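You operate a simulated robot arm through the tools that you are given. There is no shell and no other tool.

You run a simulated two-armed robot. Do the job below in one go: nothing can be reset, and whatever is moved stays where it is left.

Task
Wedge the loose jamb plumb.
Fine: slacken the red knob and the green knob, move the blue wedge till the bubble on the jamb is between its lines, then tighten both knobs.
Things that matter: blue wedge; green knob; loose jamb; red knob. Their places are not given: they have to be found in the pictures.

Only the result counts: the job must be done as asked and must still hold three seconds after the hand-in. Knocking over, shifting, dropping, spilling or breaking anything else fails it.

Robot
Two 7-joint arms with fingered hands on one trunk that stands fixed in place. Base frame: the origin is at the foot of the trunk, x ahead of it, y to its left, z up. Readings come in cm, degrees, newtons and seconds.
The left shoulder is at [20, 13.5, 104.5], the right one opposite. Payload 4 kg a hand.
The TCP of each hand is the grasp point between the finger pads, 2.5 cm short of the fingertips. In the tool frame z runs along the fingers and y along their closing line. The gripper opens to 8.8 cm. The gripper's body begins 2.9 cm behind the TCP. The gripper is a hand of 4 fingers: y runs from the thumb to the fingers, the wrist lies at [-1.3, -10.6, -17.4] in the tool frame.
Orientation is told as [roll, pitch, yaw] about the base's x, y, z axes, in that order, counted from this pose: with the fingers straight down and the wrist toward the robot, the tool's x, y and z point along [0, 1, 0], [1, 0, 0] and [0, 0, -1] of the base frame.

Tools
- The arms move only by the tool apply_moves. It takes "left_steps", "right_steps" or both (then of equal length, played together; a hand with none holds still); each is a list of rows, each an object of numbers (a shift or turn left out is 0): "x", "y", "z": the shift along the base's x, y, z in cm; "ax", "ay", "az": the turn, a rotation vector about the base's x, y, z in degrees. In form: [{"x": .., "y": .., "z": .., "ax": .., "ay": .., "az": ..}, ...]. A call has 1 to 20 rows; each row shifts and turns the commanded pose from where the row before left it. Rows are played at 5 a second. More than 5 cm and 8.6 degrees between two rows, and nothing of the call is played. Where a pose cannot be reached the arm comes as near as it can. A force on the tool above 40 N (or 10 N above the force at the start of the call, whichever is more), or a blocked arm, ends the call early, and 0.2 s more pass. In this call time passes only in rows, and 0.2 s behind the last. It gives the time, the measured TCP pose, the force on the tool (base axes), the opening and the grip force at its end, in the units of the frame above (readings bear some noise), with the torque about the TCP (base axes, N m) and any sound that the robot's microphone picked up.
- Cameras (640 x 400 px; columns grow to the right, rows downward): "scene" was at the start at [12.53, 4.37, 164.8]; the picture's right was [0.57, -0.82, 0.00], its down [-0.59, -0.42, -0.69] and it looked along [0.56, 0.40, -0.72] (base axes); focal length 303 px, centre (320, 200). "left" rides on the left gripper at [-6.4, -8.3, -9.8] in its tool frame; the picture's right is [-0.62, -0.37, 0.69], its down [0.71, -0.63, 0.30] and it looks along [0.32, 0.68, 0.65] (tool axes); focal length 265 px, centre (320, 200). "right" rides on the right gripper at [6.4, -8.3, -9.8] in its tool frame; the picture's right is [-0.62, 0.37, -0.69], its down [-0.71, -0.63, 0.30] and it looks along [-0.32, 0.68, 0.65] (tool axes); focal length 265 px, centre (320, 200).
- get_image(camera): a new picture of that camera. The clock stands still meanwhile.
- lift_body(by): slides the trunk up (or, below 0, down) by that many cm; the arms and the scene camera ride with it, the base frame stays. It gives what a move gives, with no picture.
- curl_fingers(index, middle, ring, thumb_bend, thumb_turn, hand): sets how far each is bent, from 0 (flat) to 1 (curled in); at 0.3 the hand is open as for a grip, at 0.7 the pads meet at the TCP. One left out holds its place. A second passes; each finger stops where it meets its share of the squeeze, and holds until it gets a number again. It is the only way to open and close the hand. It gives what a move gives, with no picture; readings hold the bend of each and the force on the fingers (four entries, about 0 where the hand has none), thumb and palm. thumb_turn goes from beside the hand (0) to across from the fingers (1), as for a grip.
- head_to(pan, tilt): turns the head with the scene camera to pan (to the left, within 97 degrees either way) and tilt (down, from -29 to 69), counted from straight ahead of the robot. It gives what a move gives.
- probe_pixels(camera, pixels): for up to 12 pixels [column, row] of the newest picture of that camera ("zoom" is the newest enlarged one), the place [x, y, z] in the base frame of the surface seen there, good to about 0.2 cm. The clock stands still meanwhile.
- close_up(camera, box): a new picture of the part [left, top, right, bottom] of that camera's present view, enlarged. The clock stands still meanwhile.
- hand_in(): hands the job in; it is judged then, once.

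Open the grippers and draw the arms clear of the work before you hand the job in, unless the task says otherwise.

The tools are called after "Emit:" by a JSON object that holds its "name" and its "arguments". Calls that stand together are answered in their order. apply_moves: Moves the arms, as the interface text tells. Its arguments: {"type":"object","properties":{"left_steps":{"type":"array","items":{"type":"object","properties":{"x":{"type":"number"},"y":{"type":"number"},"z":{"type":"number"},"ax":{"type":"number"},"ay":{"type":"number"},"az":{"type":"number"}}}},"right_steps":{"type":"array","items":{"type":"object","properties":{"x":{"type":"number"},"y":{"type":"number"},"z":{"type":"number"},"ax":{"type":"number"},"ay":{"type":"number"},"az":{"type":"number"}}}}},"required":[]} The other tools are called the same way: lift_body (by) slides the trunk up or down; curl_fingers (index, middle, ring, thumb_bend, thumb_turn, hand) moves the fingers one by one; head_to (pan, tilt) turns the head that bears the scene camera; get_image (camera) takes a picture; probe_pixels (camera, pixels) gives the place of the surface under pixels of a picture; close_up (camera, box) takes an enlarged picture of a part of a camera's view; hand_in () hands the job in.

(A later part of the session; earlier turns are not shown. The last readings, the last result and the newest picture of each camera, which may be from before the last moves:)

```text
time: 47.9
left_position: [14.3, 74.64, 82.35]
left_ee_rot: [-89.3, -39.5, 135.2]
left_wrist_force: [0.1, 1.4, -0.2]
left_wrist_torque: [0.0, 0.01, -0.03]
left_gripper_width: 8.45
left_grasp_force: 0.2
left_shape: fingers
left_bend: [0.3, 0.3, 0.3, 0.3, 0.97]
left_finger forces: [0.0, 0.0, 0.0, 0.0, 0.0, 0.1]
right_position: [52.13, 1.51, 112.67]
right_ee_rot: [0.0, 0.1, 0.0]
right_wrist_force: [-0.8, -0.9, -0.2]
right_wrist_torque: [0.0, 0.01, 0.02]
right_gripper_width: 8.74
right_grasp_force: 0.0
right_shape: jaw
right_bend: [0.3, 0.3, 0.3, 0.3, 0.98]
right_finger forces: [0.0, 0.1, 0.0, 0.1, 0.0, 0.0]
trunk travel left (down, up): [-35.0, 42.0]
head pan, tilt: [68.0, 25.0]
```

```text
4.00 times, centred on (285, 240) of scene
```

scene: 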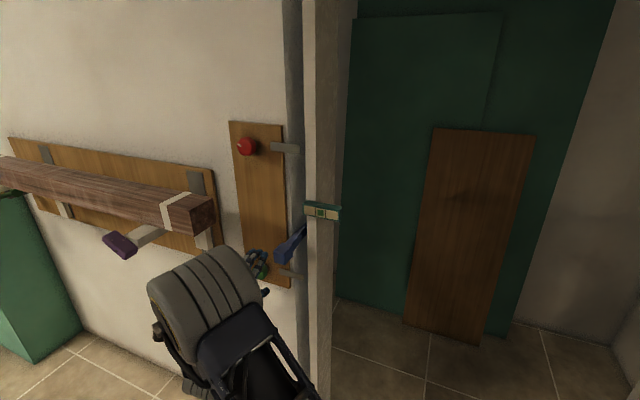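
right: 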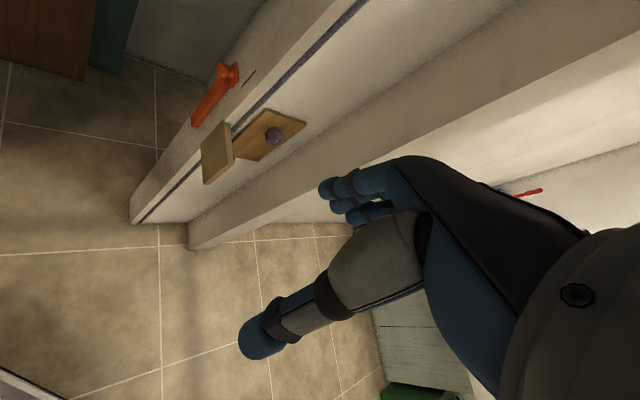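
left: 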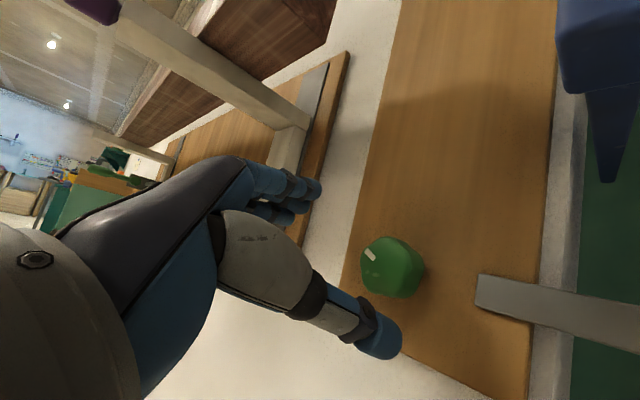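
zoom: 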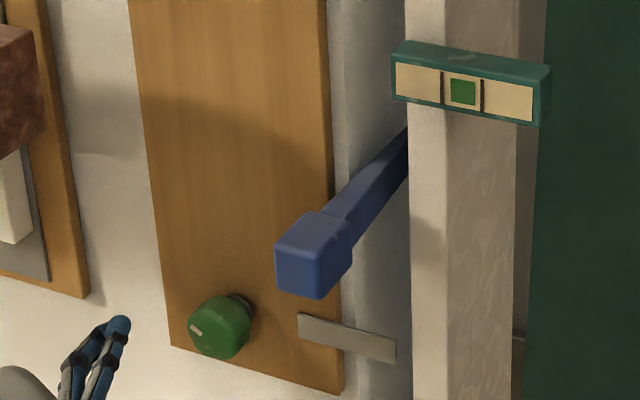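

The path is the same as before. I'll close in on the green knob (TCP at d≈4.5).

Emit:
{"name": "apply_moves", "arguments": {"left_steps": [{"x": 1.25, "y": 1.37}, {"x": 1.25, "y": 1.37}, {"x": 1.25, "y": 1.37}, {"x": 1.25, "y": 1.35, "z": 0.15}]}}

Emit:
{"name": "curl_fingers", "arguments": {"hand": "left", "index": 0.75, "middle": 0.75, "ring": 0.75, "thumb_bend": 0.75}}

Emit:
{"name": "get_image", "arguments": {"camera": "left"}}

```text
time: 48.9
left_position: [18.97, 80.32, 82.46]
left_ee_rot: [-89.3, -39.6, 135.3]
left_wrist_force: [0.0, 0.1, 0.7]
left_wrist_torque: [0.01, 0.0, 0.03]
left_gripper_width: 8.48
left_grasp_force: 0.1
left_shape: fingers
left_bend: [0.3, 0.3, 0.3, 0.3, 0.97]
left_finger forces: [0.1, 0.1, 0.0, 0.1, 0.0, 0.1]
right_position: [51.96, 1.58, 112.63]
right_ee_rot: [-0.1, 0.0, 0.0]
right_wrist_force: [-0.4, 0.1, -0.1]
right_wrist_torque: [-0.03, 0.0, 0.04]
right_gripper_width: 8.75
right_grasp_force: 0.0
right_shape: jaw
right_bend: [0.3, 0.3, 0.3, 0.3, 0.98]
right_finger forces: [0.0, 0.0, 0.0, 0.1, 0.0, 0.0]
trunk travel left (down, up): [-35.0, 42.0]
head pan, tilt: [68.0, 25.0]
```

```text
time: 49.9
left_position: [19.04, 80.14, 82.52]
left_ee_rot: [-89.2, -39.4, 135.0]
left_wrist_force: [3.0, 6.4, -8.8]
left_wrist_torque: [0.1, 0.07, 0.11]
left_gripper_width: 3.11
left_grasp_force: 22.3
left_shape: fingers
left_bend: [0.59, 0.61, 0.73, 0.55, 0.96]
left_finger forces: [7.9, 7.9, 7.7, 0.0, 19.7, 0.1]
right_position: [52.09, 1.5, 112.49]
right_ee_rot: [0.0, -0.1, 0.0]
right_wrist_force: [0.1, 0.9, 0.0]
right_wrist_torque: [0.0, 0.01, 0.01]
right_gripper_width: 8.76
right_grasp_force: 0.0
right_shape: jaw
right_bend: [0.3, 0.3, 0.3, 0.3, 0.98]
right_finger forces: [0.1, 0.1, 0.1, 0.0, 0.0, 0.0]
trunk travel left (down, up): [-35.0, 42.0]
head pan, tilt: [68.0, 25.0]
```

```text
taken
```

left: 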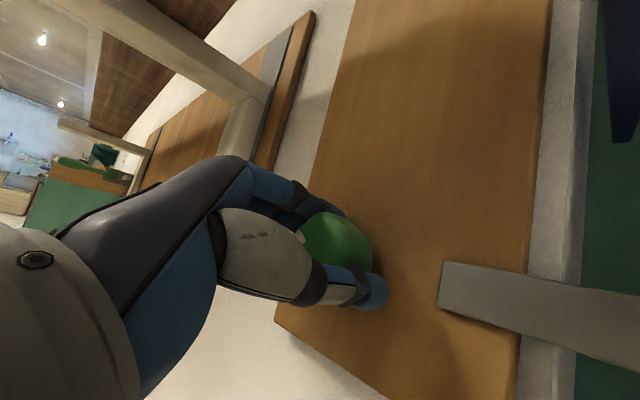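

Gripped at 22 N. I'll turn clockwise 36° with a slight inward drift.

Emit:
{"name": "apply_moves", "arguments": {"left_steps": [{"x": 0.04, "y": 0.03, "ax": 4.24, "ay": 4.24}, {"x": 0.04, "y": 0.03, "ax": 4.24, "ay": 4.24}, {"x": 0.04, "y": 0.03, "ax": 4.24, "ay": 4.24}, {"x": 0.04, "y": 0.03, "ax": 4.24, "ay": 4.24}, {"x": 0.04, "y": 0.03, "ax": 4.24, "ay": 4.24}, {"x": 0.04, "y": 0.03, "ax": 4.24, "ay": 4.24}]}}

Emit:
{"name": "close_up", "arguments": {"camera": "scene", "box": [220, 190, 350, 290]}}

```text
time: 51.3
left_position: [19.24, 80.5, 82.53]
left_ee_rot: [-90.0, -75.7, 135.7]
left_wrist_force: [1.0, -10.5, -2.5]
left_wrist_torque: [-0.03, -0.04, -0.06]
left_gripper_width: 3.12
left_grasp_force: 20.0
left_shape: fingers
left_bend: [0.59, 0.62, 0.74, 0.57, 0.92]
left_finger forces: [9.4, 6.5, 1.2, 0.1, 23.0, 0.0]
right_position: [52.07, 1.47, 112.63]
right_ee_rot: [0.0, -0.1, 0.0]
right_wrist_force: [-0.4, -0.2, 0.5]
right_wrist_torque: [0.02, 0.02, 0.05]
right_gripper_width: 8.76
right_grasp_force: 0.1
right_shape: jaw
right_bend: [0.3, 0.3, 0.3, 0.3, 0.98]
right_finger forces: [0.0, 0.0, 0.1, 0.0, 0.1, 0.0]
trunk travel left (down, up): [-35.0, 42.0]
head pan, tilt: [68.0, 25.0]
```

```text
4.00 times, centred on (285, 240) of scene
```

zoom: 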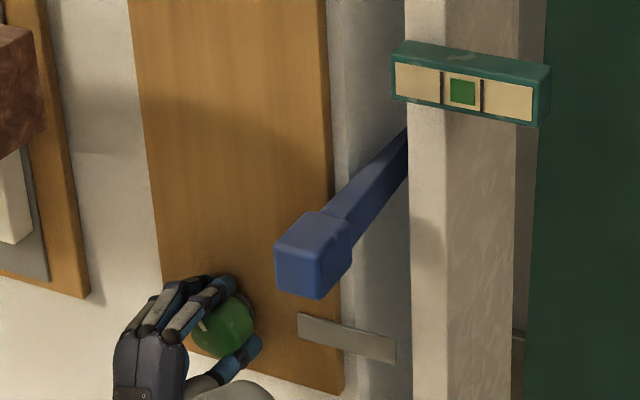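

The mark is turning with the hand and the bubble stays centred. I'll ease 0.2 cm right and turn another 36°.

Emit:
{"name": "apply_moves", "arguments": {"left_steps": [{"x": 0.1, "y": -0.2}, {"x": 0.02, "y": 0.02, "ax": 4.24, "ay": 4.24}, {"x": 0.02, "y": 0.02, "ax": 4.24, "ay": 4.24}, {"x": 0.02, "y": 0.02, "ax": 4.24, "ay": 4.24}, {"x": 0.02, "y": 0.02, "ax": 4.24, "ay": 4.24}, {"x": 0.02, "y": 0.02, "ax": 4.24, "ay": 4.24}, {"ax": 4.24, "ay": 4.24}]}}

Emit:
{"name": "close_up", "arguments": {"camera": "scene", "box": [220, 190, 350, 290]}}

Emit:
{"name": "get_image", "arguments": {"camera": "left"}}

```text
time: 52.9
left_position: [19.51, 80.43, 82.51]
left_ee_rot: [90.8, -68.5, -45.1]
left_wrist_force: [9.0, 2.7, -3.9]
left_wrist_torque: [0.06, -0.25, -0.01]
left_gripper_width: 3.1
left_grasp_force: 19.0
left_shape: fingers
left_bend: [0.58, 0.62, 0.75, 0.58, 0.91]
left_finger forces: [10.1, 7.2, 0.9, 0.0, 19.7, 0.0]
right_position: [52.12, 1.59, 112.51]
right_ee_rot: [0.0, -0.1, 0.0]
right_wrist_force: [0.4, -0.7, 0.1]
right_wrist_torque: [0.0, 0.01, -0.04]
right_gripper_width: 8.78
right_grasp_force: 0.0
right_shape: jaw
right_bend: [0.3, 0.3, 0.3, 0.3, 0.98]
right_finger forces: [0.0, 0.0, 0.1, 0.0, 0.0, 0.0]
trunk travel left (down, up): [-35.0, 42.0]
head pan, tilt: [68.0, 25.0]
```

```text
4.00 times, centred on (285, 240) of scene
```

zoom: 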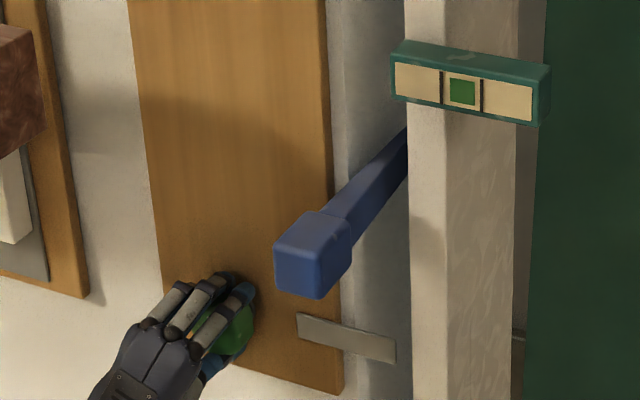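

```text
taken
```

left: 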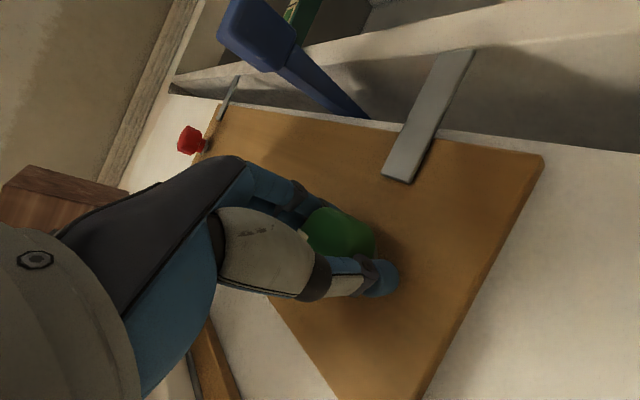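

Torque still is low (0.13 N·m), so the knob isn't yet tight. I'll turn another 18° and check.

Emit:
{"name": "apply_moves", "arguments": {"left_steps": [{"x": 0.05, "y": 0.0, "ax": 4.24, "ay": 4.24}, {"x": 0.02, "y": 0.02, "ax": 4.24, "ay": 4.24}, {"ax": 4.24, "ay": 4.24}]}}

Emit:
{"name": "get_image", "arguments": {"camera": "left"}}

```text
time: 53.7
left_position: [19.43, 80.29, 82.61]
left_ee_rot: [91.0, -50.3, -45.2]
left_wrist_force: [6.1, 8.4, 0.7]
left_wrist_torque: [-0.08, -0.55, 0.13]
left_gripper_width: 3.07
left_grasp_force: 22.3
left_shape: fingers
left_bend: [0.56, 0.63, 0.75, 0.59, 0.88]
left_finger forces: [9.5, 15.5, 0.1, 0.1, 20.3, 0.0]
right_position: [52.09, 1.59, 112.53]
right_ee_rot: [0.1, 0.1, 0.0]
right_wrist_force: [0.1, -0.1, 0.2]
right_wrist_torque: [-0.02, 0.01, 0.0]
right_gripper_width: 8.74
right_grasp_force: 0.1
right_shape: jaw
right_bend: [0.3, 0.3, 0.3, 0.3, 0.98]
right_finger forces: [0.0, 0.0, 0.0, 0.0, 0.0, 0.0]
trunk travel left (down, up): [-35.0, 42.0]
head pan, tilt: [68.0, 25.0]
```

```text
taken
```

left: 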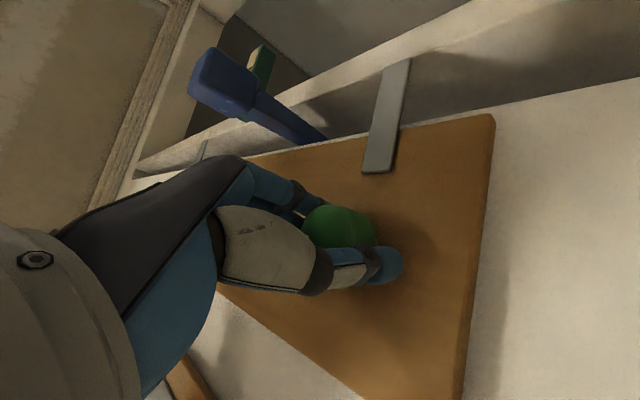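

Resisting torque rose to 0.45 N·m, so it's tightening. I'll push 12° more.

Emit:
{"name": "apply_moves", "arguments": {"left_steps": [{"ax": 4.24, "ay": 4.24}, {"ax": 4.24, "ay": 4.24}]}}

Emit:
{"name": "get_image", "arguments": {"camera": "left"}}

Emit:
{"name": "close_up", "arguments": {"camera": "scene", "box": [220, 190, 350, 290]}}

```text
time: 54.3
left_position: [19.61, 80.3, 82.43]
left_ee_rot: [90.8, -38.4, -45.2]
left_wrist_force: [9.9, 4.1, -1.6]
left_wrist_torque: [0.04, -0.8, -0.02]
left_gripper_width: 2.83
left_grasp_force: 23.7
left_shape: fingers
left_bend: [0.57, 0.62, 0.75, 0.61, 0.86]
left_finger forces: [10.3, 11.7, 0.7, 0.0, 23.6, 0.0]
right_position: [52.16, 1.5, 112.6]
right_ee_rot: [0.1, 0.0, 0.0]
right_wrist_force: [-0.3, -0.1, 1.3]
right_wrist_torque: [0.01, 0.04, -0.01]
right_gripper_width: 8.77
right_grasp_force: 0.0
right_shape: jaw
right_bend: [0.3, 0.3, 0.3, 0.3, 0.98]
right_finger forces: [0.0, 0.0, 0.0, 0.0, 0.0, 0.1]
trunk travel left (down, up): [-35.0, 42.0]
head pan, tilt: [68.0, 25.0]
```

```text
taken
```

left: 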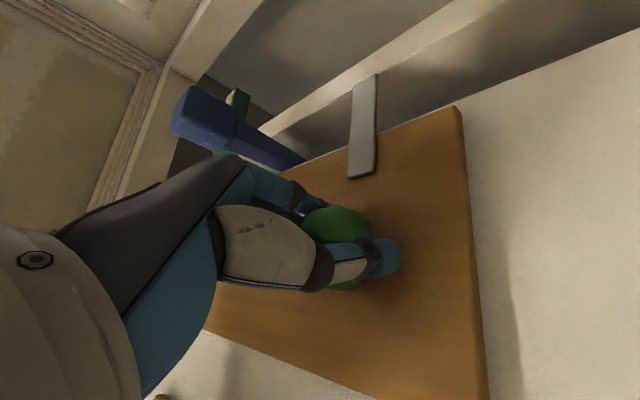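

```text
4.00 times, centred on (285, 240) of scene
```

zoom: 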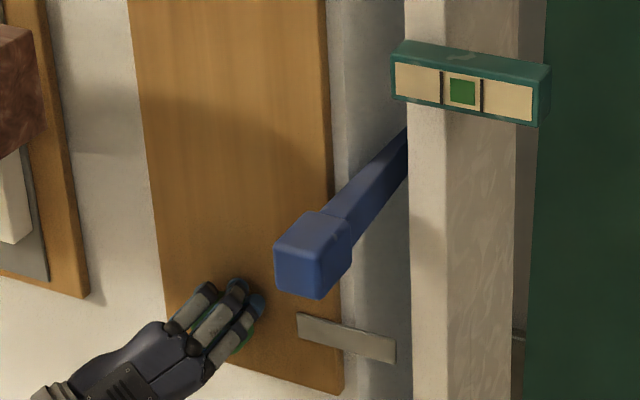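

Hand has turned 102° with torque rising to about 0.55 N·m. I'll release, back off and inspect the green mark.

Emit:
{"name": "curl_fingers", "arguments": {"hand": "left", "index": 0.3, "middle": 0.3, "ring": 0.3, "thumb_bend": 0.3}}

Emit:
{"name": "apply_moves", "arguments": {"left_steps": [{"x": -1.5, "y": -1.5}, {"x": -1.5, "y": -1.5}, {"x": -2, "y": -2}, {"x": -2, "y": -2, "ax": -5, "ay": -5}, {"x": -1, "y": -1, "z": -3, "ax": -5, "ay": -5}, {"z": -4, "ax": -5, "ay": -5}]}}

Emit:
{"name": "close_up", "arguments": {"camera": "scene", "box": [242, 255, 282, 285]}}

Emit:
{"name": "close_up", "arguments": {"camera": "scene", "box": [220, 190, 350, 290]}}

```text
time: 55.3
left_position: [19.61, 80.35, 82.57]
left_ee_rot: [90.9, -38.5, -45.1]
left_wrist_force: [0.2, -0.1, -0.5]
left_wrist_torque: [-0.02, 0.0, -0.01]
left_gripper_width: 8.44
left_grasp_force: 0.1
left_shape: fingers
left_bend: [0.3, 0.3, 0.3, 0.3, 0.97]
left_finger forces: [0.0, 0.1, 0.0, 0.1, 0.1, 0.0]
right_position: [52.07, 1.46, 112.64]
right_ee_rot: [0.0, 0.0, 0.0]
right_wrist_force: [-0.7, -0.7, 0.3]
right_wrist_torque: [-0.01, 0.0, -0.04]
right_gripper_width: 8.74
right_grasp_force: 0.0
right_shape: jaw
right_bend: [0.3, 0.3, 0.3, 0.3, 0.98]
right_finger forces: [0.0, 0.0, 0.0, 0.1, 0.1, 0.1]
trunk travel left (down, up): [-35.0, 42.0]
head pan, tilt: [68.0, 25.0]
```

```text
time: 56.7
left_position: [11.47, 72.31, 75.58]
left_ee_rot: [90.9, -59.8, -45.2]
left_wrist_force: [0.7, 0.5, 0.4]
left_wrist_torque: [0.03, -0.02, 0.02]
left_gripper_width: 8.45
left_grasp_force: 0.0
left_shape: fingers
left_bend: [0.3, 0.3, 0.3, 0.3, 0.97]
left_finger forces: [0.0, 0.0, 0.1, 0.0, 0.1, 0.0]
right_position: [52.12, 1.65, 112.65]
right_ee_rot: [0.0, 0.0, 0.0]
right_wrist_force: [-0.1, 0.3, -0.3]
right_wrist_torque: [0.02, -0.01, -0.01]
right_gripper_width: 8.75
right_grasp_force: 0.1
right_shape: jaw
right_bend: [0.3, 0.3, 0.3, 0.3, 0.98]
right_finger forces: [0.1, 0.0, 0.0, 0.0, 0.0, 0.0]
trunk travel left (down, up): [-35.0, 42.0]
head pan, tilt: [68.0, 25.0]
```

```text
13.33 times, centred on (262, 270) of scene
```

zoom: 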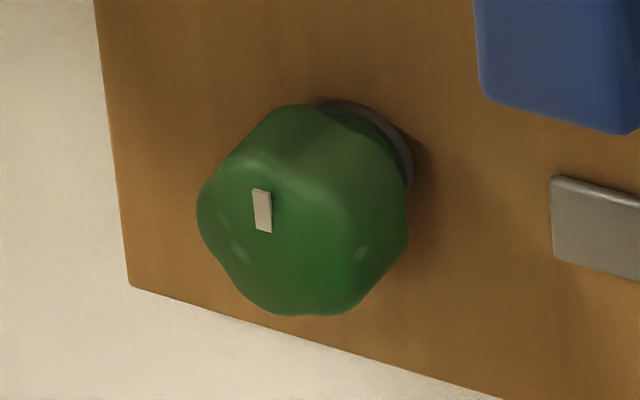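

```text
4.00 times, centred on (285, 240) of scene
```

zoom: 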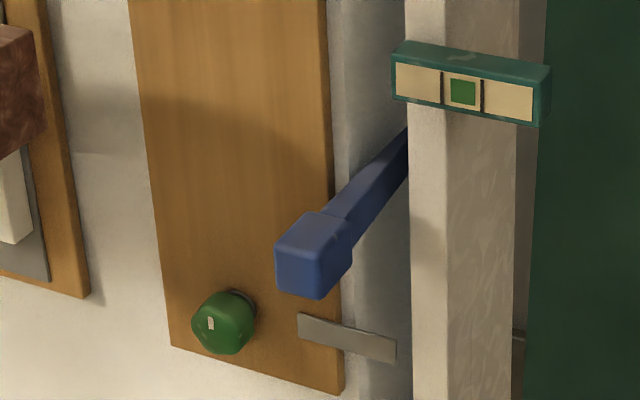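

The green mark is back at 12 o'clock as at the start, with the bubble centred. To be sure it's at its stop, I'll re-grip at 0° and apply clockwise torque once more.

Emit:
{"name": "apply_moves", "arguments": {"left_steps": [{"x": 0.95, "y": 0.95, "z": 1.75, "ax": -5.3, "ay": -5.3}, {"x": 1.0, "y": 1.0, "z": 1.75, "ax": -5.3, "ay": -5.3}, {"x": 1.0, "y": 1.0, "z": 1.75, "ax": -5.3, "ay": -5.3}, {"x": 1.0, "y": 1.0, "z": 1.7, "ax": -5.3, "ay": -5.3}, {"x": 1.03, "y": 1.0}, {"x": 1.03, "y": 1.0}, {"x": 1.03, "y": 1.0}, {"x": 1.0, "y": 1.0}]}}

Emit:
{"name": "curl_fingers", "arguments": {"hand": "left", "index": 0.75, "middle": 0.75, "ring": 0.75, "thumb_bend": 0.75}}

Emit:
{"name": "apply_moves", "arguments": {"left_steps": [{"ax": 4.24, "ay": 4.24}, {"ax": 4.24, "ay": 4.24}, {"ax": 4.24, "ay": 4.24}]}}

Emit:
{"name": "get_image", "arguments": {"camera": "left"}}

```text
time: 58.5
left_position: [19.46, 80.32, 82.48]
left_ee_rot: [110.3, -89.7, -64.5]
left_wrist_force: [1.0, 0.8, -0.5]
left_wrist_torque: [-0.01, -0.01, -0.02]
left_gripper_width: 8.47
left_grasp_force: 0.0
left_shape: fingers
left_bend: [0.3, 0.3, 0.3, 0.3, 0.97]
left_finger forces: [0.0, 0.0, 0.0, 0.0, 0.0, 0.0]
right_position: [52.15, 1.53, 112.59]
right_ee_rot: [-0.2, 0.0, 0.0]
right_wrist_force: [0.6, 1.1, -0.6]
right_wrist_torque: [0.0, 0.02, -0.05]
right_gripper_width: 8.74
right_grasp_force: 0.1
right_shape: jaw
right_bend: [0.3, 0.3, 0.3, 0.3, 0.98]
right_finger forces: [0.0, 0.1, 0.0, 0.0, 0.0, 0.0]
trunk travel left (down, up): [-35.0, 42.0]
head pan, tilt: [68.0, 25.0]
```

```text
time: 59.5
left_position: [19.39, 80.26, 82.44]
left_ee_rot: [106.7, -89.7, -60.8]
left_wrist_force: [-2.3, 9.5, 0.3]
left_wrist_torque: [0.16, -0.05, 0.11]
left_gripper_width: 3.19
left_grasp_force: 20.9
left_shape: fingers
left_bend: [0.58, 0.61, 0.73, 0.54, 0.96]
left_finger forces: [8.0, 8.4, 6.5, 0.0, 18.4, 0.1]
right_position: [52.09, 1.56, 112.64]
right_ee_rot: [0.0, 0.0, -0.1]
right_wrist_force: [0.4, 0.0, -0.1]
right_wrist_torque: [-0.02, 0.01, 0.02]
right_gripper_width: 8.75
right_grasp_force: 0.0
right_shape: jaw
right_bend: [0.3, 0.3, 0.3, 0.3, 0.98]
right_finger forces: [0.0, 0.0, 0.0, 0.1, 0.0, 0.0]
trunk travel left (down, up): [-35.0, 42.0]
head pan, tilt: [68.0, 25.0]
```

```text
time: 60.3
left_position: [19.51, 80.17, 82.48]
left_ee_rot: [91.2, -71.6, -45.3]
left_wrist_force: [-6.0, 14.8, 4.9]
left_wrist_torque: [-0.05, -0.51, 0.36]
left_gripper_width: 3.15
left_grasp_force: 22.8
left_shape: fingers
left_bend: [0.57, 0.62, 0.74, 0.57, 0.91]
left_finger forces: [10.3, 11.9, 4.7, 0.1, 18.8, 0.0]
right_position: [52.12, 1.44, 112.58]
right_ee_rot: [0.0, 0.0, 0.0]
right_wrist_force: [0.1, -0.2, 0.5]
right_wrist_torque: [-0.01, -0.01, -0.04]
right_gripper_width: 8.77
right_grasp_force: 0.1
right_shape: jaw
right_bend: [0.3, 0.3, 0.3, 0.3, 0.98]
right_finger forces: [0.1, 0.0, 0.1, 0.0, 0.0, 0.1]
trunk travel left (down, up): [-35.0, 42.0]
head pan, tilt: [68.0, 25.0]
```

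```text
taken
```

left: 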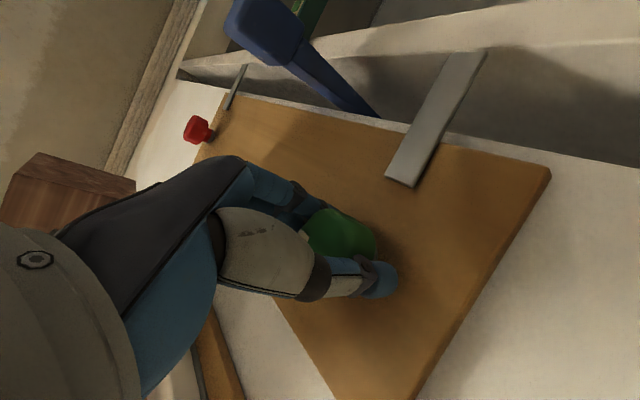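

Torque rises at once (0.4 N·m), so it is at its tight stop. I'll add 12° more, then release and inspect.

Emit:
{"name": "apply_moves", "arguments": {"left_steps": [{"x": -0.05, "y": 0.1, "ax": 4.24, "ay": 4.24}, {"x": -0.05, "y": 0.1, "ax": 4.24, "ay": 4.24}]}}

Emit:
{"name": "curl_fingers", "arguments": {"hand": "left", "index": 0.3, "middle": 0.3, "ring": 0.3, "thumb_bend": 0.3}}

Emit:
{"name": "apply_moves", "arguments": {"left_steps": [{"x": -1.5, "y": -1.5}, {"x": -1.5, "y": -1.5}, {"x": -2, "y": -2}, {"x": -2, "y": -2, "ax": -5, "ay": -5}, {"x": -1, "y": -1, "z": -3, "ax": -5, "ay": -5}, {"z": -4, "ax": -5, "ay": -5}]}}

Emit:
{"name": "close_up", "arguments": {"camera": "scene", "box": [242, 255, 282, 285]}}

Emit:
{"name": "close_up", "arguments": {"camera": "scene", "box": [290, 190, 350, 230]}}

```text
time: 60.9
left_position: [19.44, 80.53, 82.53]
left_ee_rot: [91.1, -59.6, -45.4]
left_wrist_force: [-9.3, 4.2, 7.0]
left_wrist_torque: [-0.15, -0.62, 0.2]
left_gripper_width: 3.16
left_grasp_force: 23.7
left_shape: fingers
left_bend: [0.56, 0.63, 0.75, 0.59, 0.89]
left_finger forces: [13.8, 14.7, 0.0, 0.0, 18.8, 0.1]
right_position: [52.15, 1.62, 112.66]
right_ee_rot: [0.0, 0.0, 0.0]
right_wrist_force: [-0.1, -0.6, -0.4]
right_wrist_torque: [0.01, 0.0, -0.02]
right_gripper_width: 8.79
right_grasp_force: 0.1
right_shape: jaw
right_bend: [0.3, 0.3, 0.3, 0.3, 0.98]
right_finger forces: [0.1, 0.1, 0.1, 0.0, 0.1, 0.0]
trunk travel left (down, up): [-35.0, 42.0]
head pan, tilt: [68.0, 25.0]
```

```text
time: 61.9
left_position: [19.56, 80.6, 82.43]
left_ee_rot: [90.9, -59.8, -45.2]
left_wrist_force: [-0.5, -0.9, 0.9]
left_wrist_torque: [-0.01, 0.01, -0.01]
left_gripper_width: 8.45
left_grasp_force: 0.2
left_shape: fingers
left_bend: [0.3, 0.3, 0.3, 0.3, 0.97]
left_finger forces: [0.0, 0.0, 0.0, 0.1, 0.0, 0.0]
right_position: [52.21, 1.5, 112.62]
right_ee_rot: [0.0, 0.0, 0.0]
right_wrist_force: [-0.4, 0.0, 0.1]
right_wrist_torque: [0.0, 0.0, 0.01]
right_gripper_width: 8.78
right_grasp_force: 0.2
right_shape: jaw
right_bend: [0.3, 0.3, 0.3, 0.3, 0.98]
right_finger forces: [0.0, 0.1, 0.0, 0.0, 0.0, 0.0]
trunk travel left (down, up): [-35.0, 42.0]
head pan, tilt: [68.0, 25.0]
```

```text
time: 63.3
left_position: [11.34, 72.59, 75.66]
left_ee_rot: [91.3, -81.1, -45.5]
left_wrist_force: [-0.3, -0.6, -0.5]
left_wrist_torque: [-0.01, 0.0, 0.0]
left_gripper_width: 8.43
left_grasp_force: 0.0
left_shape: fingers
left_bend: [0.3, 0.3, 0.3, 0.3, 0.97]
left_finger forces: [0.0, 0.0, 0.0, 0.0, 0.0, 0.0]
right_position: [52.1, 1.66, 112.52]
right_ee_rot: [-0.1, -0.1, -0.1]
right_wrist_force: [0.6, -0.2, -0.6]
right_wrist_torque: [0.0, 0.01, -0.02]
right_gripper_width: 8.74
right_grasp_force: 0.2
right_shape: jaw
right_bend: [0.3, 0.3, 0.3, 0.3, 0.98]
right_finger forces: [0.0, 0.0, 0.0, 0.0, 0.0, 0.0]
trunk travel left (down, up): [-35.0, 42.0]
head pan, tilt: [68.0, 25.0]
```

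```text
13.33 times, centred on (262, 270) of scene
```

zoom: 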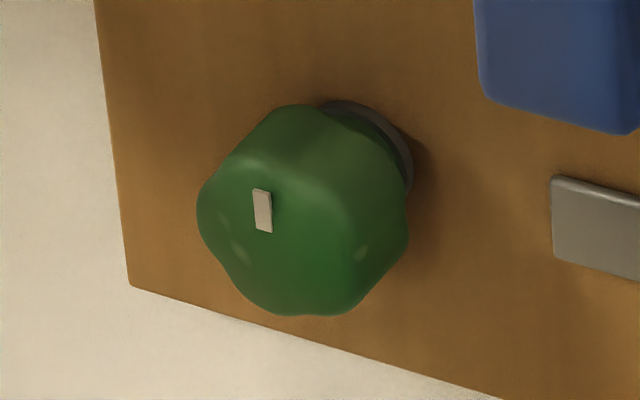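

```text
10.00 times, centred on (320, 210) of scene
```

zoom: 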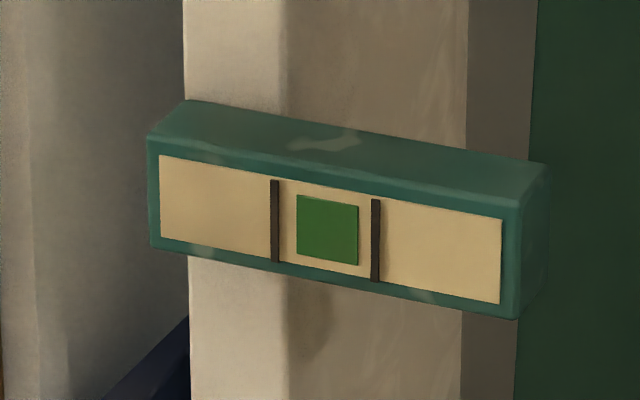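

The green knob did not move further: it's at its tight stop, and the bubble is centred. Now for the red knob: move right and outward to clear the timber, then raise the trunk 30 cm.

Emit:
{"name": "apply_moves", "arguments": {"left_steps": [{"x": 0.1, "y": -2.5}, {"x": 0.2, "y": -2.5}, {"x": 0.2, "y": -2.5}, {"x": 0.2, "y": -2.5}]}}

Emit:
{"name": "lift_body", "arguments": {"by": 30}}

Emit:
{"name": "head_to", "arguments": {"pan": 72, "tilt": 38}}

Emit:
{"name": "get_image", "arguments": {"camera": "scene"}}

```text
time: 64.3
left_position: [14.3, 64.92, 75.56]
left_ee_rot: [90.5, -81.0, -44.7]
left_wrist_force: [0.5, 0.5, -0.3]
left_wrist_torque: [0.0, 0.01, 0.04]
left_gripper_width: 8.4
left_grasp_force: 0.0
left_shape: fingers
left_bend: [0.3, 0.3, 0.3, 0.3, 0.97]
left_finger forces: [0.0, 0.0, 0.0, 0.0, 0.1, 0.0]
left hand out of reach, approached as far as the arm can: row 3, 4
right_position: [52.19, 1.58, 112.57]
right_ee_rot: [0.1, 0.0, 0.1]
right_wrist_force: [-0.2, 0.0, -0.6]
right_wrist_torque: [-0.01, 0.0, 0.0]
right_gripper_width: 8.77
right_grasp_force: 0.1
right_shape: jaw
right_bend: [0.3, 0.3, 0.3, 0.3, 0.98]
right_finger forces: [0.0, 0.0, 0.1, 0.0, 0.0, 0.0]
trunk travel left (down, up): [-35.0, 42.0]
head pan, tilt: [68.0, 25.0]
```

```text
time: 67.3
left_position: [14.34, 65.01, 105.6]
left_ee_rot: [90.5, -80.9, -44.8]
left_wrist_force: [0.8, 0.3, 0.3]
left_wrist_torque: [-0.01, -0.01, 0.0]
left_gripper_width: 8.45
left_grasp_force: 0.0
left_shape: fingers
left_bend: [0.3, 0.3, 0.3, 0.3, 0.97]
left_finger forces: [0.1, 0.0, 0.0, 0.0, 0.0, 0.0]
right_position: [52.19, 1.51, 142.57]
right_ee_rot: [0.0, -0.1, 0.0]
right_wrist_force: [-0.2, -0.6, 0.5]
right_wrist_torque: [0.01, 0.01, -0.01]
right_gripper_width: 8.78
right_grasp_force: 0.0
right_shape: jaw
right_bend: [0.3, 0.3, 0.3, 0.3, 0.98]
right_finger forces: [0.0, 0.0, 0.1, 0.0, 0.0, 0.0]
trunk travel left (down, up): [-65.0, 12.0]
head pan, tilt: [68.0, 25.0]
```

```text
time: 68.1
left_position: [14.26, 64.8, 105.69]
left_ee_rot: [90.4, -80.9, -44.7]
left_wrist_force: [-1.0, -1.2, 0.0]
left_wrist_torque: [0.0, 0.0, 0.02]
left_gripper_width: 8.46
left_grasp_force: 0.0
left_shape: fingers
left_bend: [0.3, 0.3, 0.3, 0.3, 0.97]
left_finger forces: [0.1, 0.0, 0.0, 0.0, 0.1, 0.0]
right_position: [52.21, 1.61, 142.54]
right_ee_rot: [0.0, 0.0, 0.0]
right_wrist_force: [-0.7, -0.5, 0.4]
right_wrist_torque: [-0.03, -0.02, -0.02]
right_gripper_width: 8.76
right_grasp_force: 0.1
right_shape: jaw
right_bend: [0.3, 0.3, 0.3, 0.3, 0.98]
right_finger forces: [0.0, 0.0, 0.0, 0.1, 0.0, 0.1]
trunk travel left (down, up): [-65.0, 12.0]
head pan, tilt: [72.0, 38.0]
```

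```text
taken
```

scene: 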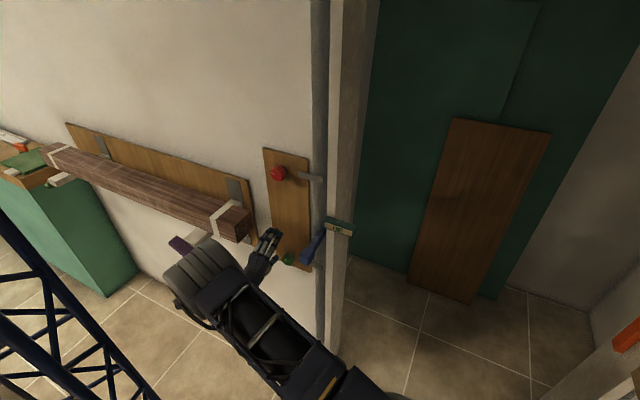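

All clear. I'll rise to knob height while rotating the hand about 80° counter-clockwise, then move left to a pre-grasp at the red knob.

Emit:
{"name": "apply_moves", "arguments": {"left_steps": [{"z": 1.73, "ax": -5.23, "ay": -5.23}, {"z": 1.73, "ax": -5.23, "ay": -5.23}, {"z": 1.73, "ax": -5.23, "ay": -5.23}, {"z": 1.73, "ax": -5.23, "ay": -5.23}, {"z": 1.73, "ax": -5.23, "ay": -5.23}, {"z": 1.73, "ax": -5.23, "ay": -5.23}, {"z": 1.73, "ax": -5.23, "ay": -5.23}, {"z": 1.7, "ax": -5.23, "ay": -5.23}, {"x": -0.07, "y": 2.5, "ax": -5.23, "ay": -5.23}, {"x": -0.07, "y": 2.5, "ax": -5.23, "ay": -5.23}, {"x": -0.07, "y": 2.5, "ax": -5.23, "ay": -5.23}, {"x": -0.07, "y": 2.5, "ax": -5.23, "ay": -5.23}]}}

Emit:
{"name": "get_image", "arguments": {"camera": "left"}}

Emit:
{"name": "get_image", "arguments": {"camera": "scene"}}

```text
time: 70.7
left_position: [13.96, 74.6, 119.58]
left_ee_rot: [-89.2, -10.2, 135.1]
left_wrist_force: [0.5, -0.1, -0.7]
left_wrist_torque: [-0.01, -0.02, -0.03]
left_gripper_width: 8.46
left_grasp_force: 0.1
left_shape: fingers
left_bend: [0.3, 0.3, 0.3, 0.3, 0.97]
left_finger forces: [0.0, 0.0, 0.1, 0.0, 0.0, 0.0]
right_position: [52.16, 1.59, 142.57]
right_ee_rot: [0.1, 0.0, 0.0]
right_wrist_force: [-0.2, 0.1, -0.5]
right_wrist_torque: [0.02, 0.03, -0.01]
right_gripper_width: 8.76
right_grasp_force: 0.0
right_shape: jaw
right_bend: [0.3, 0.3, 0.3, 0.3, 0.98]
right_finger forces: [0.0, 0.0, 0.1, 0.1, 0.0, 0.1]
trunk travel left (down, up): [-65.0, 12.0]
head pan, tilt: [72.0, 38.0]
```

```text
taken
```

left: 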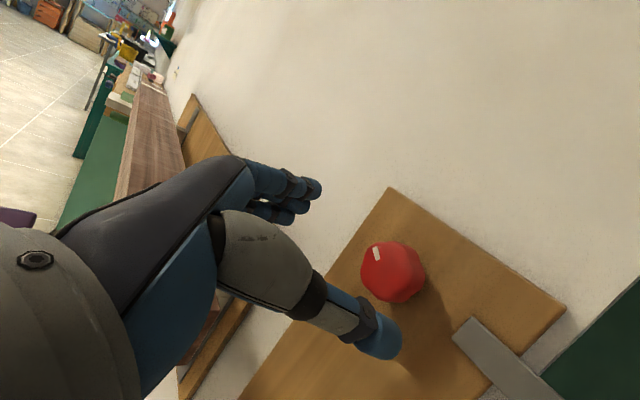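

```text
taken
```

scene: 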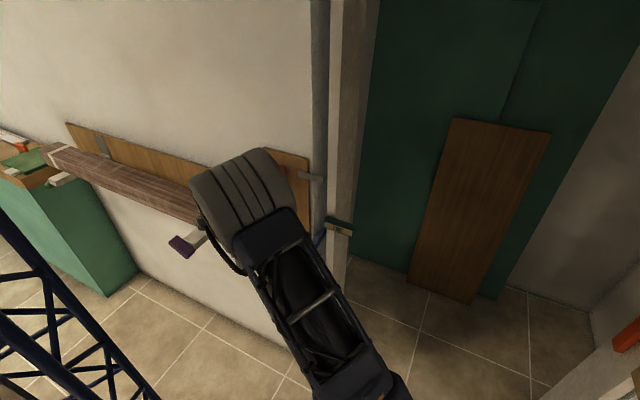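

The red knob is at (392,272) in the left view, matching the green pre-grasp. I'll close in and grip.

Emit:
{"name": "apply_moves", "arguments": {"left_steps": [{"x": 1.3, "y": 1.37}, {"x": 1.3, "y": 1.37}, {"x": 1.3, "y": 1.37}, {"x": 1.3, "y": 1.35}]}}

Emit:
{"name": "curl_fingers", "arguments": {"hand": "left", "index": 0.75, "middle": 0.75, "ring": 0.75, "thumb_bend": 0.75}}

Emit:
{"name": "get_image", "arguments": {"camera": "left"}}

```text
time: 71.7
left_position: [19.31, 80.21, 119.36]
left_ee_rot: [-89.2, -10.3, 134.9]
left_wrist_force: [-0.7, 0.4, 0.3]
left_wrist_torque: [-0.04, 0.0, 0.0]
left_gripper_width: 8.43
left_grasp_force: 0.0
left_shape: fingers
left_bend: [0.3, 0.3, 0.3, 0.3, 0.97]
left_finger forces: [0.0, 0.0, 0.0, 0.1, 0.1, 0.0]
right_position: [52.14, 1.55, 142.5]
right_ee_rot: [0.1, 0.0, 0.0]
right_wrist_force: [-0.1, 0.8, 0.5]
right_wrist_torque: [-0.01, -0.02, 0.0]
right_gripper_width: 8.74
right_grasp_force: 0.1
right_shape: jaw
right_bend: [0.3, 0.3, 0.3, 0.3, 0.98]
right_finger forces: [0.0, 0.1, 0.1, 0.1, 0.0, 0.0]
trunk travel left (down, up): [-65.0, 12.0]
head pan, tilt: [72.0, 38.0]
```

```text
time: 72.7
left_position: [19.36, 80.39, 119.3]
left_ee_rot: [-89.2, -10.3, 135.0]
left_wrist_force: [-0.2, 12.5, -3.4]
left_wrist_torque: [0.15, 0.13, 0.17]
left_gripper_width: 3.13
left_grasp_force: 19.4
left_shape: fingers
left_bend: [0.57, 0.59, 0.72, 0.55, 0.97]
left_finger forces: [8.8, 8.1, 8.4, 0.1, 14.2, 0.0]
right_position: [52.03, 1.6, 142.52]
right_ee_rot: [0.0, 0.0, 0.1]
right_wrist_force: [-0.1, -0.6, -0.1]
right_wrist_torque: [0.0, 0.0, 0.0]
right_gripper_width: 8.74
right_grasp_force: 0.1
right_shape: jaw
right_bend: [0.3, 0.3, 0.3, 0.3, 0.98]
right_finger forces: [0.1, 0.0, 0.0, 0.0, 0.0, 0.1]
trunk travel left (down, up): [-65.0, 12.0]
head pan, tilt: [72.0, 38.0]
```

```text
taken
```

left: 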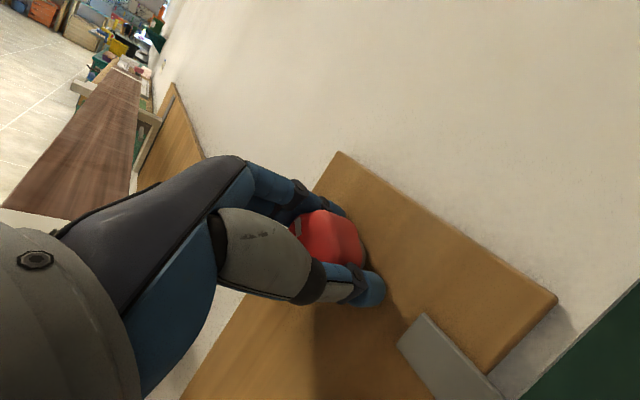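

Good grip at 19 N. I'll turn clockwise 36° with inward drift.

Emit:
{"name": "apply_moves", "arguments": {"left_steps": [{"x": 0.0, "y": 0.1, "ax": 4.24, "ay": 4.24}, {"x": 0.03, "y": 0.04, "ax": 4.24, "ay": 4.24}, {"x": 0.03, "y": 0.03, "ax": 4.24, "ay": 4.24}, {"x": 0.03, "y": 0.03, "ax": 4.24, "ay": 4.24}, {"x": 0.03, "y": 0.03, "ax": 4.24, "ay": 4.24}, {"x": 0.03, "y": 0.03, "ax": 4.24, "ay": 4.24}]}}

Emit:
{"name": "get_image", "arguments": {"camera": "left"}}

```text
time: 74.1
left_position: [19.46, 80.69, 119.31]
left_ee_rot: [-89.2, -46.3, 134.9]
left_wrist_force: [5.5, 10.2, -8.0]
left_wrist_torque: [-0.08, -0.03, 0.12]
left_gripper_width: 3.08
left_grasp_force: 20.6
left_shape: fingers
left_bend: [0.58, 0.61, 0.73, 0.57, 0.93]
left_finger forces: [6.3, 7.0, 10.6, 0.0, 17.2, 0.2]
right_position: [52.18, 1.59, 142.5]
right_ee_rot: [0.0, -0.1, 0.0]
right_wrist_force: [0.9, -0.3, -0.3]
right_wrist_torque: [0.01, 0.05, 0.01]
right_gripper_width: 8.76
right_grasp_force: 0.1
right_shape: jaw
right_bend: [0.3, 0.3, 0.3, 0.3, 0.98]
right_finger forces: [0.0, 0.0, 0.0, 0.1, 0.0, 0.0]
trunk travel left (down, up): [-65.0, 12.0]
head pan, tilt: [72.0, 38.0]
```

```text
taken
```

left: 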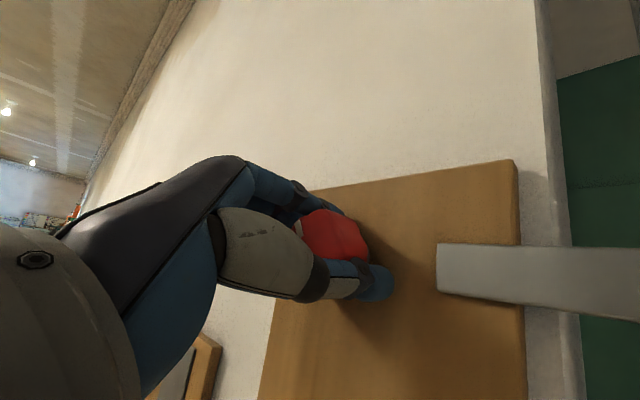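

Turning freely with low torque. Another 36° clockwise, easing slightly downward.

Emit:
{"name": "apply_moves", "arguments": {"left_steps": [{"x": 0.03, "y": 0.03, "z": -0.1, "ax": 4.24, "ay": 4.24}, {"x": 0.04, "y": 0.02, "ax": 4.24, "ay": 4.24}, {"x": 0.04, "y": 0.02, "ax": 4.24, "ay": 4.24}, {"x": 0.04, "y": 0.0, "ax": 4.24, "ay": 4.24}, {"x": 0.04, "y": 0.0, "ax": 4.24, "ay": 4.24}, {"ax": 4.24, "ay": 4.24}]}}

Emit:
{"name": "get_image", "arguments": {"camera": "left"}}

Emit:
{"name": "get_image", "arguments": {"camera": "scene"}}

```text
time: 75.5
left_position: [19.73, 80.85, 119.45]
left_ee_rot: [-89.3, -82.5, 134.9]
left_wrist_force: [11.8, 2.0, 2.4]
left_wrist_torque: [-0.03, -0.23, 0.03]
left_gripper_width: 3.06
left_grasp_force: 16.3
left_shape: fingers
left_bend: [0.58, 0.61, 0.74, 0.57, 0.91]
left_finger forces: [8.3, 6.8, 1.9, 0.0, 15.8, 0.0]
right_position: [52.04, 1.57, 142.68]
right_ee_rot: [0.0, 0.0, 0.0]
right_wrist_force: [0.7, -0.3, 0.1]
right_wrist_torque: [-0.01, 0.02, -0.03]
right_gripper_width: 8.76
right_grasp_force: 0.1
right_shape: jaw
right_bend: [0.3, 0.3, 0.3, 0.3, 0.98]
right_finger forces: [0.0, 0.0, 0.0, 0.0, 0.0, 0.1]
trunk travel left (down, up): [-65.0, 12.0]
head pan, tilt: [72.0, 38.0]
```

```text
taken
```

left: 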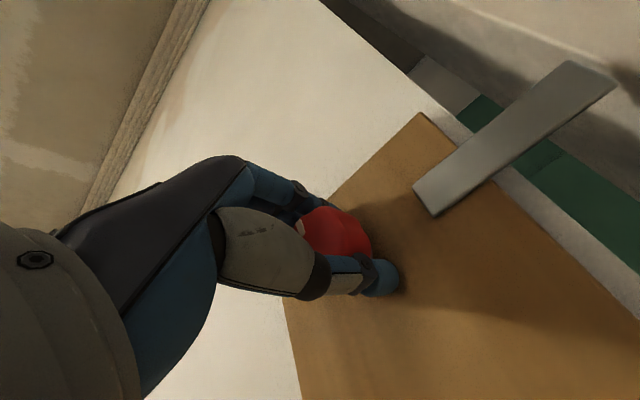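

```text
taken
```

scene: 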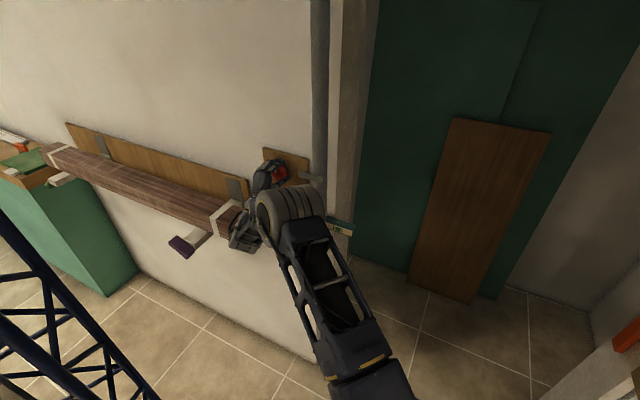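

The wrist piece is near the timber's end at (240,238), so I won't swing further clockwise here. I'll release, back off and look at the mark.

Emit:
{"name": "curl_fingers", "arguments": {"hand": "left", "index": 0.3, "middle": 0.3, "ring": 0.3, "thumb_bend": 0.3}}

Emit:
{"name": "apply_moves", "arguments": {"left_steps": [{"x": -1.5, "y": -1.5}, {"x": -1.5, "y": -1.5}, {"x": -2, "y": -2}, {"x": -1, "y": -2, "ax": -5, "ay": -5}]}}

Emit:
{"name": "get_image", "arguments": {"camera": "left"}}

Emit:
{"name": "close_up", "arguments": {"camera": "scene", "box": [258, 155, 298, 185]}}

```text
time: 76.5
left_position: [19.59, 80.79, 119.44]
left_ee_rot: [-89.0, -82.3, 134.6]
left_wrist_force: [0.3, 0.5, 0.2]
left_wrist_torque: [0.0, 0.0, 0.0]
left_gripper_width: 8.45
left_grasp_force: 0.1
left_shape: fingers
left_bend: [0.3, 0.3, 0.3, 0.3, 0.97]
left_finger forces: [0.1, 0.0, 0.1, 0.0, 0.0, 0.0]
right_position: [51.98, 1.62, 142.62]
right_ee_rot: [0.0, 0.0, 0.0]
right_wrist_force: [-0.1, 0.1, 0.2]
right_wrist_torque: [0.03, -0.01, -0.04]
right_gripper_width: 8.76
right_grasp_force: 0.1
right_shape: jaw
right_bend: [0.3, 0.3, 0.3, 0.3, 0.98]
right_finger forces: [0.1, 0.0, 0.1, 0.0, 0.1, 0.0]
trunk travel left (down, up): [-65.0, 12.0]
head pan, tilt: [72.0, 38.0]
```

```text
time: 77.5
left_position: [13.63, 73.75, 119.3]
left_ee_rot: [-89.2, -75.1, 134.9]
left_wrist_force: [0.6, 0.0, -0.5]
left_wrist_torque: [0.02, -0.02, 0.0]
left_gripper_width: 8.43
left_grasp_force: 0.1
left_shape: fingers
left_bend: [0.3, 0.3, 0.3, 0.3, 0.97]
left_finger forces: [0.1, 0.0, 0.1, 0.0, 0.1, 0.0]
right_position: [52.1, 1.56, 142.55]
right_ee_rot: [0.0, 0.0, -0.1]
right_wrist_force: [0.3, 0.1, -0.1]
right_wrist_torque: [0.01, 0.0, -0.01]
right_gripper_width: 8.77
right_grasp_force: 0.1
right_shape: jaw
right_bend: [0.3, 0.3, 0.3, 0.3, 0.98]
right_finger forces: [0.0, 0.1, 0.0, 0.0, 0.0, 0.0]
trunk travel left (down, up): [-65.0, 12.0]
head pan, tilt: [72.0, 38.0]
```

```text
taken
```

left: 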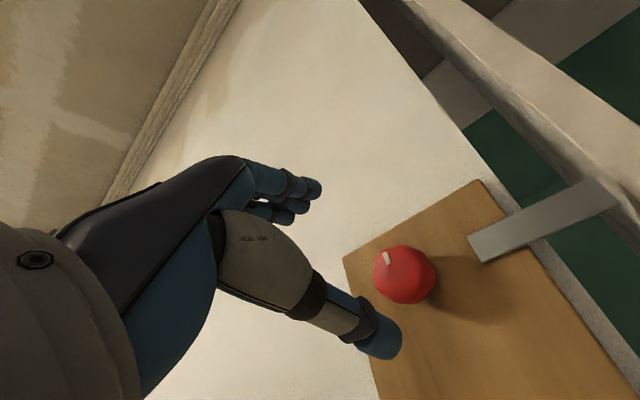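

```text
13.33 times, centred on (278, 170) of scene
```

zoom: 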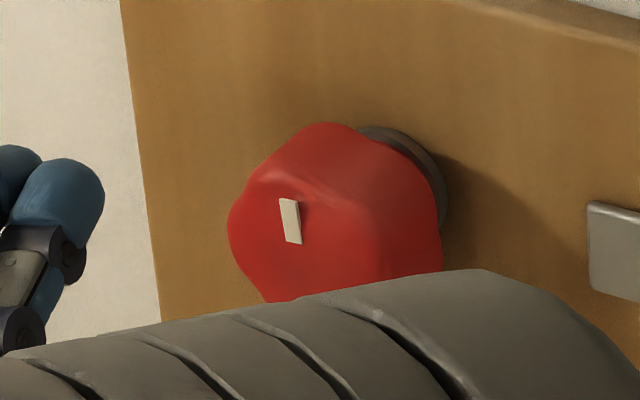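

The red mark is nearly upright, perhaps a few degrees short. I'll re-grip at about +55° and turn clockwise until the torque shows the stop.

Emit:
{"name": "apply_moves", "arguments": {"left_steps": [{"ax": -5.66, "ay": -5.66}, {"ax": -5.66, "ay": -5.66}, {"ax": -5.66, "ay": -5.66}, {"ax": -5.66, "ay": -5.66}, {"ax": -5.66, "ay": -5.66}, {"x": 1.46, "y": 1.65}, {"x": 1.46, "y": 1.65}, {"x": 1.46, "y": 1.65}, {"x": 1.46, "y": 1.65}]}}

Emit:
{"name": "curl_fingers", "arguments": {"hand": "left", "index": 0.75, "middle": 0.75, "ring": 0.75, "thumb_bend": 0.75}}

Emit:
{"name": "apply_moves", "arguments": {"left_steps": [{"ax": 4.24, "ay": 4.24}, {"ax": 4.24, "ay": 4.24}, {"ax": 4.24, "ay": 4.24}]}}

Emit:
{"name": "get_image", "arguments": {"camera": "left"}}

```text
time: 79.5
left_position: [19.34, 80.4, 119.43]
left_ee_rot: [-89.1, -35.3, 134.9]
left_wrist_force: [0.6, -0.5, 0.2]
left_wrist_torque: [0.03, 0.0, 0.01]
left_gripper_width: 8.44
left_grasp_force: 0.1
left_shape: fingers
left_bend: [0.3, 0.3, 0.3, 0.3, 0.97]
left_finger forces: [0.0, 0.0, 0.0, 0.0, 0.1, 0.0]
right_position: [52.11, 1.55, 142.62]
right_ee_rot: [0.0, 0.0, 0.0]
right_wrist_force: [0.4, -0.3, -0.3]
right_wrist_torque: [0.01, 0.0, -0.01]
right_gripper_width: 8.76
right_grasp_force: 0.0
right_shape: jaw
right_bend: [0.3, 0.3, 0.3, 0.3, 0.98]
right_finger forces: [0.0, 0.0, 0.1, 0.0, 0.1, 0.0]
trunk travel left (down, up): [-65.0, 12.0]
head pan, tilt: [72.0, 38.0]
```

```text
time: 80.5
left_position: [19.23, 80.33, 119.34]
left_ee_rot: [-89.1, -35.1, 135.0]
left_wrist_force: [-3.7, 14.3, -2.9]
left_wrist_torque: [0.1, -0.01, 0.23]
left_gripper_width: 3.05
left_grasp_force: 21.1
left_shape: fingers
left_bend: [0.58, 0.59, 0.72, 0.55, 0.96]
left_finger forces: [7.9, 9.2, 10.1, 0.1, 14.3, 0.0]
right_position: [52.11, 1.65, 142.53]
right_ee_rot: [0.0, 0.1, 0.0]
right_wrist_force: [0.3, 0.2, 1.0]
right_wrist_torque: [0.02, 0.01, -0.02]
right_gripper_width: 8.75
right_grasp_force: 0.0
right_shape: jaw
right_bend: [0.3, 0.3, 0.3, 0.3, 0.98]
right_finger forces: [0.0, 0.1, 0.1, 0.0, 0.0, 0.1]
trunk travel left (down, up): [-65.0, 12.0]
head pan, tilt: [72.0, 38.0]
```

```text
time: 81.3
left_position: [19.34, 80.32, 119.3]
left_ee_rot: [-89.1, -53.1, 134.9]
left_wrist_force: [-4.5, 15.3, -3.8]
left_wrist_torque: [-0.15, -0.21, 0.31]
left_gripper_width: 3.0
left_grasp_force: 21.8
left_shape: fingers
left_bend: [0.57, 0.59, 0.73, 0.58, 0.93]
left_finger forces: [8.8, 8.6, 12.5, 0.1, 13.3, 0.0]
right_position: [52.15, 1.69, 142.5]
right_ee_rot: [0.0, 0.0, 0.0]
right_wrist_force: [-0.5, 0.0, -0.7]
right_wrist_torque: [-0.03, 0.01, 0.04]
right_gripper_width: 8.77
right_grasp_force: 0.1
right_shape: jaw
right_bend: [0.3, 0.3, 0.3, 0.3, 0.98]
right_finger forces: [0.0, 0.0, 0.0, 0.0, 0.0, 0.0]
trunk travel left (down, up): [-65.0, 12.0]
head pan, tilt: [72.0, 38.0]
```

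```text
taken
```

left: 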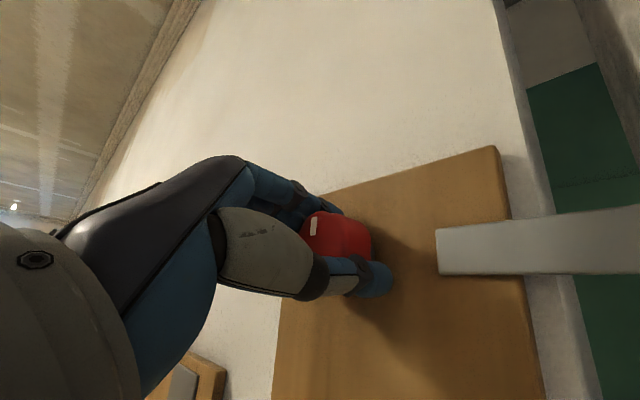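

Torque is 0.25 N·m and rising. I'll turn 24° further, easing toward the wall and left as the force indicates.

Emit:
{"name": "apply_moves", "arguments": {"left_steps": [{"x": -0.03, "y": 0.15, "ax": 4.24, "ay": 4.24}, {"y": 0.05, "ax": 4.24, "ay": 4.24}, {"ax": 4.24, "ay": 4.24}, {"ax": 4.24, "ay": 4.24}]}}

Emit:
{"name": "get_image", "arguments": {"camera": "left"}}

```text
time: 82.3
left_position: [19.25, 80.43, 119.24]
left_ee_rot: [-89.5, -77.3, 135.1]
left_wrist_force: [-5.4, 8.5, 2.5]
left_wrist_torque: [-0.45, -0.56, 0.64]
left_gripper_width: 2.87
left_grasp_force: 26.6
left_shape: fingers
left_bend: [0.57, 0.62, 0.74, 0.61, 0.87]
left_finger forces: [11.3, 13.6, 6.6, 0.0, 22.1, 0.0]
right_position: [52.13, 1.61, 142.62]
right_ee_rot: [0.0, -0.1, 0.0]
right_wrist_force: [0.2, 0.1, 0.1]
right_wrist_torque: [-0.01, -0.01, -0.05]
right_gripper_width: 8.75
right_grasp_force: 0.1
right_shape: jaw
right_bend: [0.3, 0.3, 0.3, 0.3, 0.98]
right_finger forces: [0.1, 0.0, 0.0, 0.1, 0.0, 0.0]
trunk travel left (down, up): [-65.0, 12.0]
head pan, tilt: [72.0, 38.0]
```

```text
taken
```

left: 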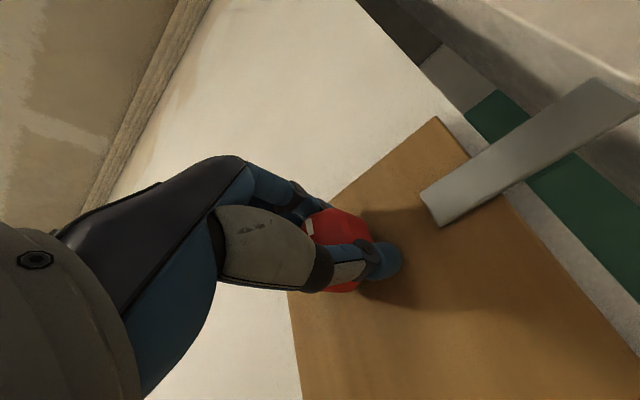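

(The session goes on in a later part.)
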